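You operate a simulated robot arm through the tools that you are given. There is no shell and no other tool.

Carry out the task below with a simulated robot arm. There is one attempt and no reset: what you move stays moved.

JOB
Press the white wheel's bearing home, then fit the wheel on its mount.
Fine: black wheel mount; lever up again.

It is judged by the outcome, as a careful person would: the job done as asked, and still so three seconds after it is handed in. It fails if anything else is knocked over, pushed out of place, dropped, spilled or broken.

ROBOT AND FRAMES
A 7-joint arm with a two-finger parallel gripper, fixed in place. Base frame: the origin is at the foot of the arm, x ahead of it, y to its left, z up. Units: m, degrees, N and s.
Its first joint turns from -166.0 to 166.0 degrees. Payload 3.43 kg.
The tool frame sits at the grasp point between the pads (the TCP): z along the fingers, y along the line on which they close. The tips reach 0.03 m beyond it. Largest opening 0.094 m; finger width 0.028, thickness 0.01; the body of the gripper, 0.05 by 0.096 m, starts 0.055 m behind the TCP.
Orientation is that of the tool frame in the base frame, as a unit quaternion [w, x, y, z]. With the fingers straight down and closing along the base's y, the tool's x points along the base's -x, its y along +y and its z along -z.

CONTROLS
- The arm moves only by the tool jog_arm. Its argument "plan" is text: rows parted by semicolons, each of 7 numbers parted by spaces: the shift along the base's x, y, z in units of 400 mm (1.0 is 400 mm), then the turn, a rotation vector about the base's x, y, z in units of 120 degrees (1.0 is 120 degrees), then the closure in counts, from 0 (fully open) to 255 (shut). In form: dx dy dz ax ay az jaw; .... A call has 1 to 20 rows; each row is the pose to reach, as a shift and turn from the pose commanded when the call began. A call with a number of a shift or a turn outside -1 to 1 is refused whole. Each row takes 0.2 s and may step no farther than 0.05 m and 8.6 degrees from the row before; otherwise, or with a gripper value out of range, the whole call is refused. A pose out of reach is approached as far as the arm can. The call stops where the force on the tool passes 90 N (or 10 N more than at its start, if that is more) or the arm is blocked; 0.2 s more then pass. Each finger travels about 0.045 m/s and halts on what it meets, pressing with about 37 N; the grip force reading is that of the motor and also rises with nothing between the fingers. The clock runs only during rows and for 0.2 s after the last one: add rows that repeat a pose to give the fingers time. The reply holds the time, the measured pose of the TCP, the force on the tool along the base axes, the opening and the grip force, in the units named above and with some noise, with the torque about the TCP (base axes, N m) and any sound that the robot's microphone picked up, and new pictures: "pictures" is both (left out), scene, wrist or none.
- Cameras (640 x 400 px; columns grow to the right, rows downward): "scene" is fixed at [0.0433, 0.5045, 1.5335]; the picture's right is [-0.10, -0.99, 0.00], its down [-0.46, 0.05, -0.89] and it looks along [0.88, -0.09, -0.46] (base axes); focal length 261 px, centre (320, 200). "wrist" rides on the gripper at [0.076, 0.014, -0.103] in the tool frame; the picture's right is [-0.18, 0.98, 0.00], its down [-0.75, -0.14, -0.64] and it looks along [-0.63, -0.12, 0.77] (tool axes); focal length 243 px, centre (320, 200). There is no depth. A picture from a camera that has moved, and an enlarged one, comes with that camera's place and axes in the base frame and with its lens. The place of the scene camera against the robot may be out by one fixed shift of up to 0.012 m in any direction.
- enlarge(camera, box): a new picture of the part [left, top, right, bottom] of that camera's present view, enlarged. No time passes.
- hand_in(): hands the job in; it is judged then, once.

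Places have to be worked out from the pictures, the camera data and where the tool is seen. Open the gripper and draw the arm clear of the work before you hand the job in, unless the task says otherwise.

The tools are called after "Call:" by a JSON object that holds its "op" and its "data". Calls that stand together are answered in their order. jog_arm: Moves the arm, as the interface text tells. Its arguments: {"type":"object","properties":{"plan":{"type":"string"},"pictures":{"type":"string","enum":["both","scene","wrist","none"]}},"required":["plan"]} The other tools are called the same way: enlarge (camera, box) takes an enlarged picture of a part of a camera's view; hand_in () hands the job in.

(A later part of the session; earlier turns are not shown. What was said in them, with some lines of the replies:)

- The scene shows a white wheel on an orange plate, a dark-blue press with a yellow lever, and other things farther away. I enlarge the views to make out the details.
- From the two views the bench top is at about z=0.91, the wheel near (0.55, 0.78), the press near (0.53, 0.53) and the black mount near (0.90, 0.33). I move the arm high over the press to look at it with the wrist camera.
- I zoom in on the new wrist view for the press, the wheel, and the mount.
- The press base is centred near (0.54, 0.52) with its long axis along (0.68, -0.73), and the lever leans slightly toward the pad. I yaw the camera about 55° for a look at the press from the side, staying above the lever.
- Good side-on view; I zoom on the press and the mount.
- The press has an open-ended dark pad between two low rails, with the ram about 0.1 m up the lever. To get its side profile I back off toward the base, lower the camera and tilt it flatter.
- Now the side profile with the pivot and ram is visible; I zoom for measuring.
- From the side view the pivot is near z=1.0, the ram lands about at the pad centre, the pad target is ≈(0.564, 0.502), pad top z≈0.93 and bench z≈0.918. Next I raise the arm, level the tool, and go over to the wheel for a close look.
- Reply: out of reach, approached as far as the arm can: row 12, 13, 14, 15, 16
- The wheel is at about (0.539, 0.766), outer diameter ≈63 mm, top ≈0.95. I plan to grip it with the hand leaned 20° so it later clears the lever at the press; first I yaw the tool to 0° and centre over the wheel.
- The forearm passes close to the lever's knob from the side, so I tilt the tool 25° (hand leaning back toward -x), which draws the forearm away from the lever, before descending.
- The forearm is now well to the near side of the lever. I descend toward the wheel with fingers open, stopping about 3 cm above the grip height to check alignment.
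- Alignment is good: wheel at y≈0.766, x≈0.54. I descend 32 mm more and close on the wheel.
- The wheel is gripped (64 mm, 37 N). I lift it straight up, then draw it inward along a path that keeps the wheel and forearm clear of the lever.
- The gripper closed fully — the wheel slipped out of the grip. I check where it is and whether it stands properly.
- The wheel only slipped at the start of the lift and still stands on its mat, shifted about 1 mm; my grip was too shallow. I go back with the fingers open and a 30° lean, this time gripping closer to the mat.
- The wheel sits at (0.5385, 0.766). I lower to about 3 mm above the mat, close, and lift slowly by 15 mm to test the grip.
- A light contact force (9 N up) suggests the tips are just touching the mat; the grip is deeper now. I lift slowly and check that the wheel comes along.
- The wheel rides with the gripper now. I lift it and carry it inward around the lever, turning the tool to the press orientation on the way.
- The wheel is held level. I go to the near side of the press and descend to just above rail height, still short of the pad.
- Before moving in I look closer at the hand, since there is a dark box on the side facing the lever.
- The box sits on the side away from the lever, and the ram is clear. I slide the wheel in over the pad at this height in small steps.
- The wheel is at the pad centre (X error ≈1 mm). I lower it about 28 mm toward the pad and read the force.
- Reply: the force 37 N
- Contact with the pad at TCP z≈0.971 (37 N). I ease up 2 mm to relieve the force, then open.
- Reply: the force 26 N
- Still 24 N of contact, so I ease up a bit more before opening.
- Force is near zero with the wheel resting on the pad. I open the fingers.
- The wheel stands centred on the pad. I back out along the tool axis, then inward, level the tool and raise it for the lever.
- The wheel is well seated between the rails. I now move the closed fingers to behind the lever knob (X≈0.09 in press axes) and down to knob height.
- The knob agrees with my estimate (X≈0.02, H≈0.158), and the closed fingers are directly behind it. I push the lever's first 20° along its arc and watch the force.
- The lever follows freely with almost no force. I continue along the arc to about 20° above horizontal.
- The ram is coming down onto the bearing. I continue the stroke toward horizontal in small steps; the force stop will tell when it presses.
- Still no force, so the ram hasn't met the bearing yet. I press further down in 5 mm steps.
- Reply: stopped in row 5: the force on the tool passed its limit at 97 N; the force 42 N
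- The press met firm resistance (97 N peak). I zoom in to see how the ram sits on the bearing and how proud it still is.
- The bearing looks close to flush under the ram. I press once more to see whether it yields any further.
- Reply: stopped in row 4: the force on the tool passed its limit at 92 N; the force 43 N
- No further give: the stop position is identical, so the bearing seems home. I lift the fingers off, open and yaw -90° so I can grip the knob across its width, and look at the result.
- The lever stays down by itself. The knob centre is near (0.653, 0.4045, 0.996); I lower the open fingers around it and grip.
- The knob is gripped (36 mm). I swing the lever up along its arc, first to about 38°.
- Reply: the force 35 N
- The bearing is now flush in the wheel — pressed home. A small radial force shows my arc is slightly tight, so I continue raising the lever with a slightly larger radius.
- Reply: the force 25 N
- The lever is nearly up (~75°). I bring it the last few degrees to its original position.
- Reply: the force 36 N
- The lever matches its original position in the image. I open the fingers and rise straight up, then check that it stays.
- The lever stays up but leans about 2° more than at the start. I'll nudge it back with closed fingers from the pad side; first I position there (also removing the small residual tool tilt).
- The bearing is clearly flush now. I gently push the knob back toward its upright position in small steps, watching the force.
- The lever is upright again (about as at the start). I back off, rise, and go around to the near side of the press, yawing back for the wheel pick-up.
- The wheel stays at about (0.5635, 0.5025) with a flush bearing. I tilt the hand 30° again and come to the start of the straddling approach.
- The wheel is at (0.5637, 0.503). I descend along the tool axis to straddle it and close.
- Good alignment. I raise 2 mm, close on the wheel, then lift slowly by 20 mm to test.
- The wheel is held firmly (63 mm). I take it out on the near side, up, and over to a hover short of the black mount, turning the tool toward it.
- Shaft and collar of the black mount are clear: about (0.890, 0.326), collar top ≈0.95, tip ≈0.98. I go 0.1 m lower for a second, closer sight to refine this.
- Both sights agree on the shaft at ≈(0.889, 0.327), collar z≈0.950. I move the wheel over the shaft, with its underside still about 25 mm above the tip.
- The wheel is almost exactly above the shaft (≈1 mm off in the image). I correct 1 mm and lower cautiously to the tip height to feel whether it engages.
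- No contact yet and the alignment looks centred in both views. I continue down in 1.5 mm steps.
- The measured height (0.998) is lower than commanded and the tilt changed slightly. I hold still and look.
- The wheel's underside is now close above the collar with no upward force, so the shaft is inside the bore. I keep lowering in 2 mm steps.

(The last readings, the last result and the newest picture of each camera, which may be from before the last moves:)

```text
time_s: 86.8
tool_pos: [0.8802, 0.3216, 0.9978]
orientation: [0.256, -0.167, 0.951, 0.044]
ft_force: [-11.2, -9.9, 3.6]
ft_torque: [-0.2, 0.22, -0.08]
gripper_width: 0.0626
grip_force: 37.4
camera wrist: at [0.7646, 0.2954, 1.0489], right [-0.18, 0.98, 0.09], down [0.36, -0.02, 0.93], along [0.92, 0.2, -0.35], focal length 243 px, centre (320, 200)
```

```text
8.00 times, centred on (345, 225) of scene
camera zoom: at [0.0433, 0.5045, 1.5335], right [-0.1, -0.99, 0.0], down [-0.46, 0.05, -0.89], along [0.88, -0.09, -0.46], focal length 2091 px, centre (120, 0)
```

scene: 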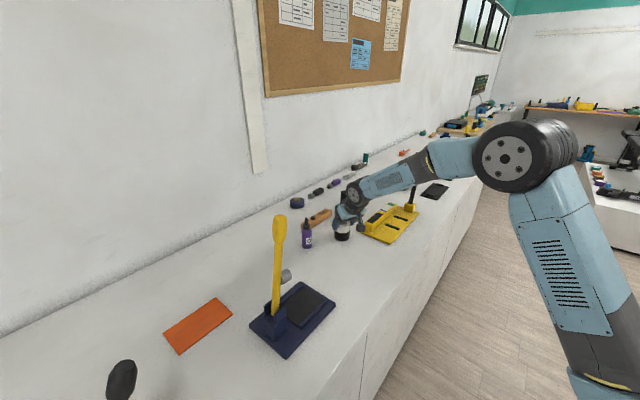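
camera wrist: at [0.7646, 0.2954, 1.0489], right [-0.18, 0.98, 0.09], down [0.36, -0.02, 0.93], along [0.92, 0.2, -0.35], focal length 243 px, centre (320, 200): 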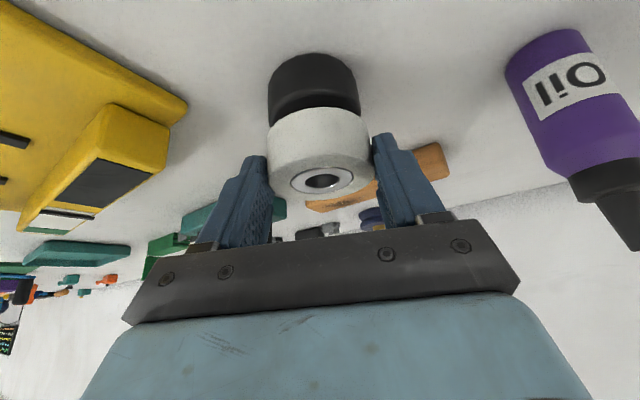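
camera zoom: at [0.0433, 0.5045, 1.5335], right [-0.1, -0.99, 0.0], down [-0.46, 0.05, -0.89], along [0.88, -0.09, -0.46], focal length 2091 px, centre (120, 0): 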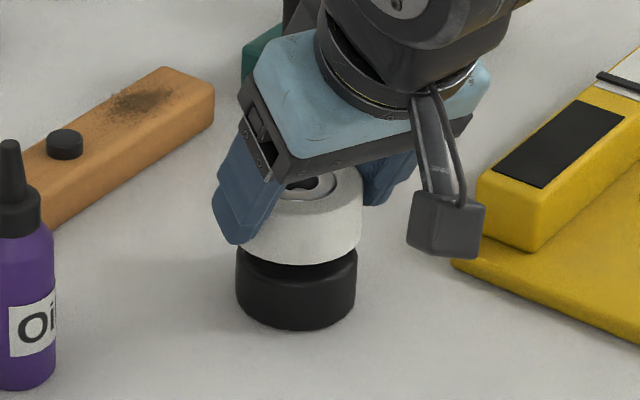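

The shaft is visible inside the bore; a slight side load means I should shift about 1 mm toward -x,-y. I correct and continue down to the collar.

Call:
{"op": "jog_arm", "data": {"plan": "-0.0025 -0.002 0 0 0 0 255; -0.0025 -0.002 -0.005 0 0 0 255; -0.0025 -0.002 -0.01 0 0 0 255; -0.0025 -0.002 -0.015 0 0 0 255; -0.0025 -0.002 -0.02 0 0 0 255; -0.0025 -0.002 -0.02 0 0 0 255"}}

Call:
{"op": "enlarge", "data": {"camera": "scene", "box": [320, 200, 370, 250]}}

Call:
{"op": "enlarge", "data": {"camera": "wrist", "box": [240, 60, 400, 210]}}

```text
time_s: 88.2
tool_pos: [0.8791, 0.3219, 0.9931]
orientation: [0.258, -0.168, 0.95, 0.044]
ft_force: [-2.7, -2.2, 30.9]
ft_torque: [-0.25, -0.11, -0.02]
gripper_width: 0.0626
grip_force: 37.1
camera wrist: at [0.7634, 0.2956, 1.0432], right [-0.19, 0.98, 0.09], down [0.35, -0.02, 0.94], along [0.92, 0.21, -0.34], focal length 243 px, centre (320, 200)
```

scene: 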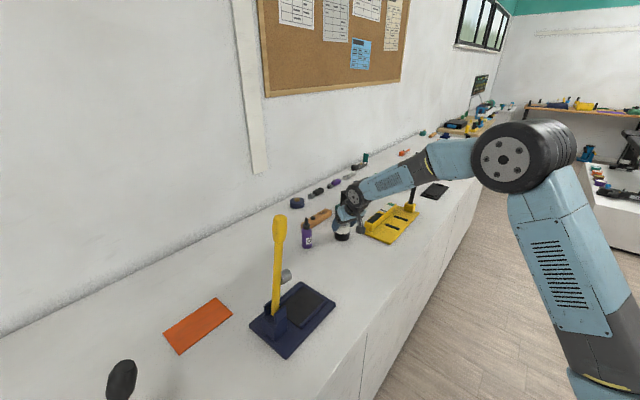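
wrist: 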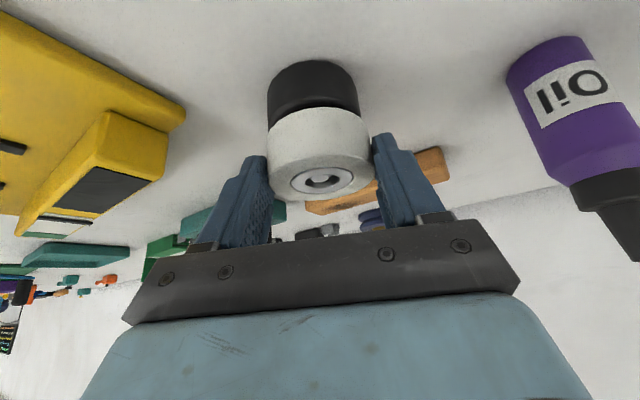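

```text
8.00 times, centred on (345, 225) of scene
camera zoom: at [0.0433, 0.5045, 1.5335], right [-0.1, -0.99, 0.0], down [-0.46, 0.05, -0.89], along [0.88, -0.09, -0.46], focal length 2091 px, centre (120, 0)
```

zoom: 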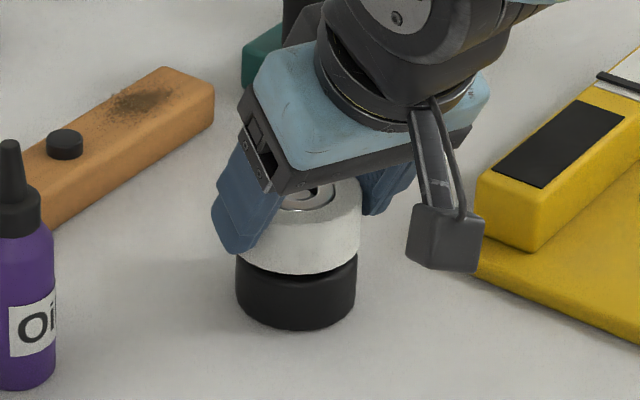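

```text
2.67 times, centred on (320, 135) of wrist
camera zoom: at [0.7634, 0.2956, 1.0432], right [-0.19, 0.98, 0.09], down [0.35, -0.02, 0.94], along [0.92, 0.21, -0.34], focal length 647 px, centre (320, 373)
```

zoom: 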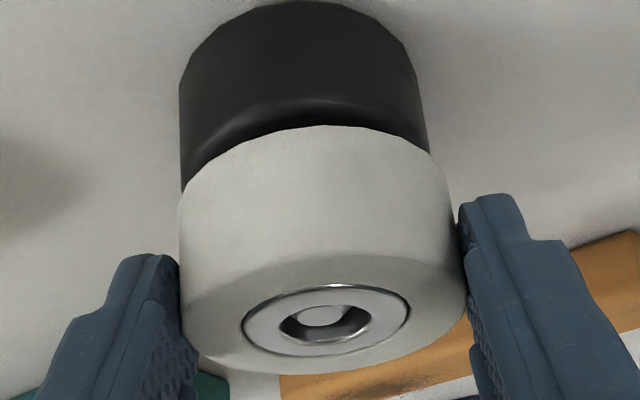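

The shaft tip is nearly flush with the bore and 31 N of support shows the wheel is resting on the collar. I ease off the downward load before releasing.

Call:
{"op": "jog_arm", "data": {"plan": "-0.0025 -0.002 0.003 0 0 0 255; -0.0025 -0.002 0.005 0 0 0 255; -0.0025 -0.002 0.005 0 0 0 255", "pictures": "none"}}

```text
time_s: 89.0
tool_pos: [0.8786, 0.3225, 0.9923]
orientation: [0.257, -0.167, 0.951, 0.044]
ft_force: [19.6, 12.4, 28.6]
ft_torque: [0.24, -0.84, 0.15]
gripper_width: 0.0625
grip_force: 36.6
```

I undo the last sideways shift and ease up a little more.

Call:
{"op": "jog_arm", "data": {"plan": "0.0025 0.002 0.003 0 0 0 255; 0.0025 0.002 0.005 0 0 0 255; 0.0025 0.002 0.005 0 0 0 255", "pictures": "none"}}

```text
time_s: 89.8
tool_pos: [0.8786, 0.3211, 0.9927]
orientation: [0.255, -0.168, 0.951, 0.044]
ft_force: [8.1, 4.7, 15.5]
ft_torque: [0.09, -0.42, 0.11]
gripper_width: 0.0625
grip_force: 37.0
```

Residual loads are small now. I ease up 1 mm more and open the fingers.

Call:
{"op": "jog_arm", "data": {"plan": "0.001 0.001 0.0025 0 0 0 255; 0.001 0.001 0.0025 0 0 0 255; 0.001 0.001 0.0025 0 0 0 0; 0.001 0.001 0.0025 0 0 0 0; 0.001 0.001 0.0025 0 0 0 0; 0.001 0.001 0.0025 0 0 0 0"}}

Call:
{"op": "enlarge", "data": {"camera": "wrist", "box": [220, 50, 420, 220]}}

Call:
{"op": "enlarge", "data": {"camera": "scene", "box": [320, 200, 370, 250]}}

```text
time_s: 91.2
tool_pos: [0.8802, 0.3213, 0.9944]
orientation: [0.256, -0.169, 0.951, 0.045]
ft_force: [0.3, 0.6, -0.3]
ft_torque: [-0.01, 0.03, 0.03]
gripper_width: 0.0942
grip_force: 0.1
camera wrist: at [0.7645, 0.2957, 1.0452], right [-0.19, 0.98, 0.09], down [0.36, -0.02, 0.93], along [0.92, 0.21, -0.35], focal length 243 px, centre (320, 200)
```

scene: 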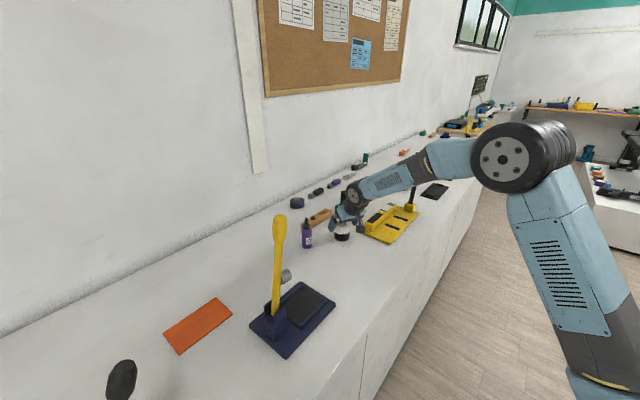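
wrist: 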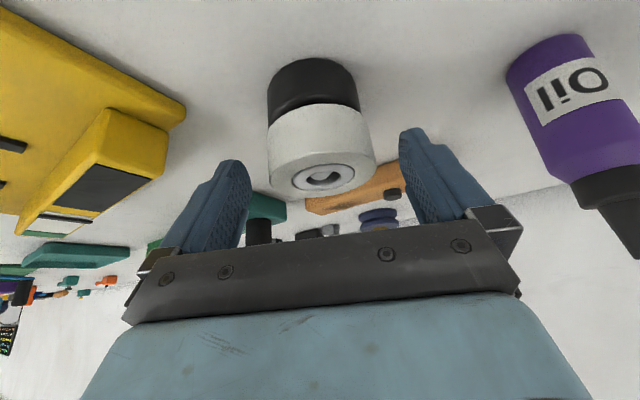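

```text
2.35 times, centred on (320, 135) of wrist
camera zoom: at [0.7645, 0.2957, 1.0452], right [-0.19, 0.98, 0.09], down [0.36, -0.02, 0.93], along [0.92, 0.21, -0.35], focal length 571 px, centre (320, 353)
```

zoom: 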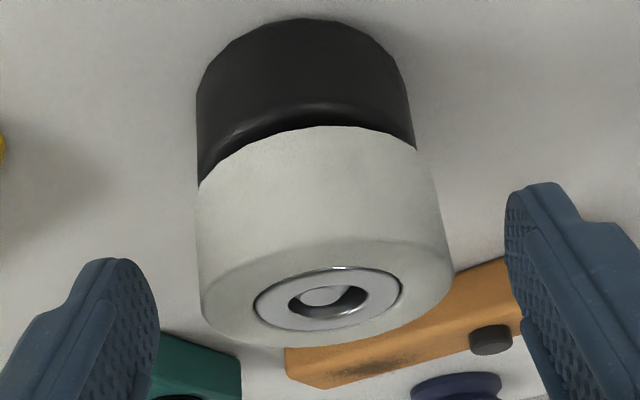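

```text
8.00 times, centred on (345, 225) of scene
camera zoom: at [0.0433, 0.5045, 1.5335], right [-0.1, -0.99, 0.0], down [-0.46, 0.05, -0.89], along [0.88, -0.09, -0.46], focal length 2091 px, centre (120, 0)
```

zoom: 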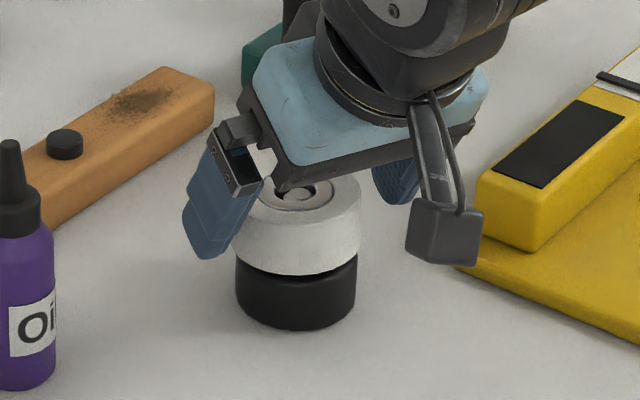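

The wheel is released on the mount. I retreat along the tool axis and then inspect it.

Call:
{"op": "jog_arm", "data": {"plan": "-0.02 -0.0073 0.037 0 0 0 0; -0.0553 -0.02 0.102 0 0 0 0; -0.0906 -0.033 0.167 0 0 0 0; -0.126 -0.046 0.232 0 0 0 0; -0.2 -0.073 0.3 0 0 0 0; -0.28 -0.1 0.37 0 0 0 0; -0.3 -0.11 0.44 0 0 0 0; -0.3 -0.11 0.44 0 0 0 0"}}

Call:
{"op": "enlarge", "data": {"camera": "wrist", "box": [250, 0, 390, 100]}}

Call:
{"op": "enlarge", "data": {"camera": "scene", "box": [320, 200, 370, 250]}}

Call:
{"op": "enlarge", "data": {"camera": "scene", "box": [220, 190, 400, 370]}}

```text
time_s: 93.0
tool_pos: [0.7586, 0.2775, 1.1714]
orientation: [0.256, -0.168, 0.951, 0.044]
ft_force: [0.1, 1.0, 1.3]
ft_torque: [0.02, 0.01, -0.03]
gripper_width: 0.0941
grip_force: 0.1
camera wrist: at [0.6438, 0.2511, 1.2223], right [-0.19, 0.98, 0.09], down [0.36, -0.02, 0.93], along [0.92, 0.21, -0.35], focal length 243 px, centre (320, 200)
```

scene: 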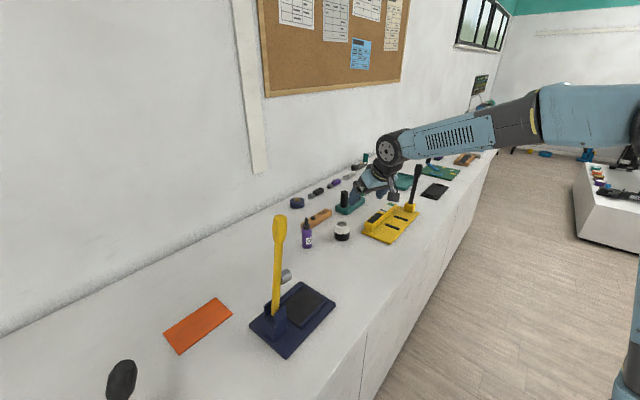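
wrist: 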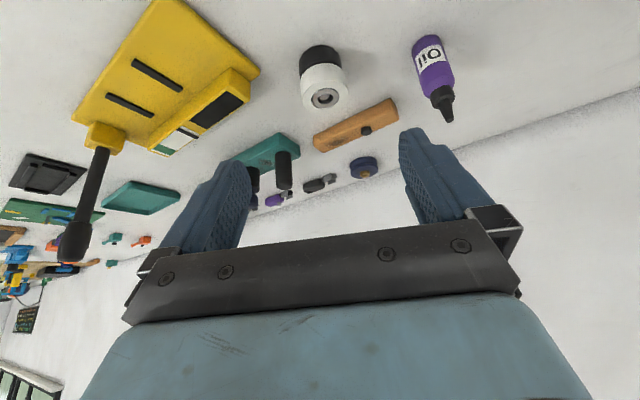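

```text
4.00 times, centred on (320, 50) of wrist
camera zoom: at [0.6438, 0.2511, 1.2223], right [-0.19, 0.98, 0.09], down [0.36, -0.02, 0.93], along [0.92, 0.21, -0.35], focal length 970 px, centre (320, 800)
```

zoom: 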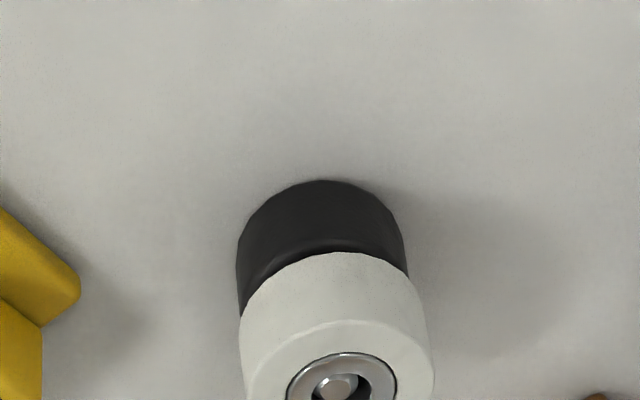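

```text
8.00 times, centred on (345, 225) of scene
camera zoom: at [0.0433, 0.5045, 1.5335], right [-0.1, -0.99, 0.0], down [-0.46, 0.05, -0.89], along [0.88, -0.09, -0.46], focal length 2091 px, centre (120, 0)
```

zoom: 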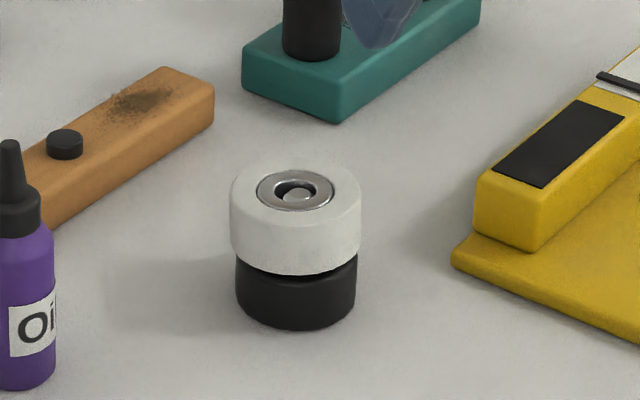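

```text
2.22 times, centred on (310, 280) of scene
camera zoom: at [0.0433, 0.5045, 1.5335], right [-0.1, -0.99, 0.0], down [-0.46, 0.05, -0.89], along [0.88, -0.09, -0.46], focal length 581 px, centre (342, 22)
```

zoom: 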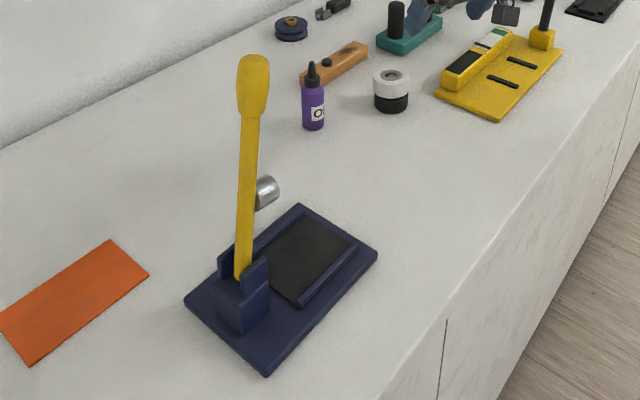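

The wheel sits level on the black mount with the shaft through its flush bearing, the lever stands up, and nothing else moved. I draw the arm up and clear.

Call:
{"op": "jog_arm", "data": {"plan": "-0.05 -0.01 0.08 0 0 0 0; -0.1 -0.02 0.16 0 0 0 0; -0.15 -0.03 0.24 0 0 0 0; -0.2 -0.04 0.32 0 0 0 0; -0.25 -0.05 0.4 0 0 0 0; -0.3 -0.06 0.46 0 0 0 0; -0.3 -0.06 0.46 0 0 0 0", "pictures": "scene"}}

Call:
{"op": "enlarge", "data": {"camera": "scene", "box": [220, 190, 400, 370]}}

```text
time_s: 94.6
tool_pos: [0.6388, 0.2564, 1.3548]
orientation: [0.256, -0.168, 0.951, 0.044]
ft_force: [-0.4, -1.0, -1.0]
ft_torque: [-0.01, 0.0, -0.04]
gripper_width: 0.0941
grip_force: 0.1
```

scene: 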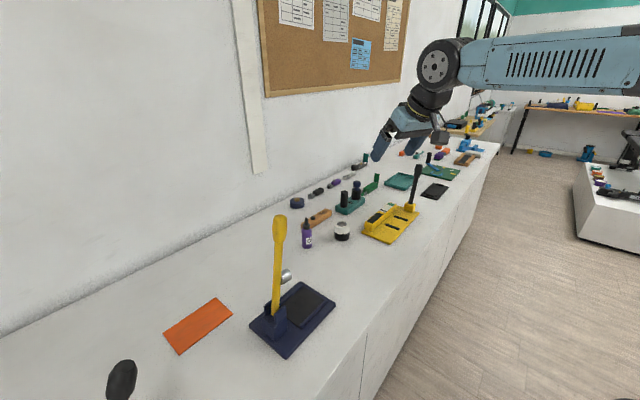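

```text
2.22 times, centred on (310, 280) of scene
camera zoom: at [0.0433, 0.5045, 1.5335], right [-0.1, -0.99, 0.0], down [-0.46, 0.05, -0.89], along [0.88, -0.09, -0.46], focal length 581 px, centre (342, 22)
```

zoom: 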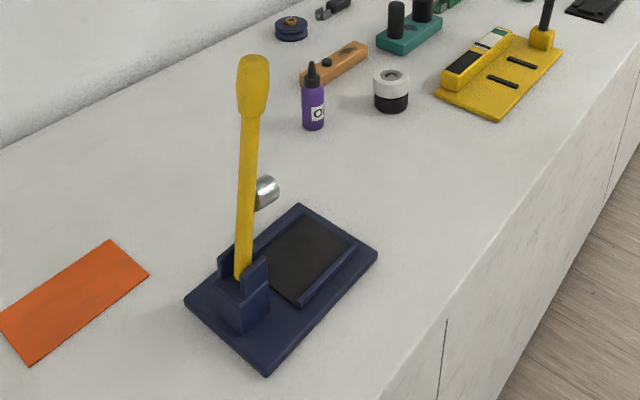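

The last pictures show the bearing pressed flush, the wheel on the black mount, the lever up, the gripper open and the arm clear. I hand the job in.

Call:
{"op": "hand_in", "data": {}}

```text
The job is handed in.
```

The white wheel's bearing is pressed flush and the wheel is fitted on the black mount, resting on its collar with the shaft through the bearing. The lever is up again, within about a degree or two of where it started. The job is handed in.

- **Dropped grip:** my first grip on the wheel was too shallow. It slipped out at the start of the lift and stayed standing on its mat, shifted about 1 mm. I gripped it deeper the second time and it held.
- **Seating check:** the press met a hard stop at about 90 N, and a second push moved nothing further. The last pictures show the wheel level with the shaft tip just below the top of its bore.
- **Surroundings:** the pictures show nothing else knocked or moved. The gripper is open and the arm is drawn clear.
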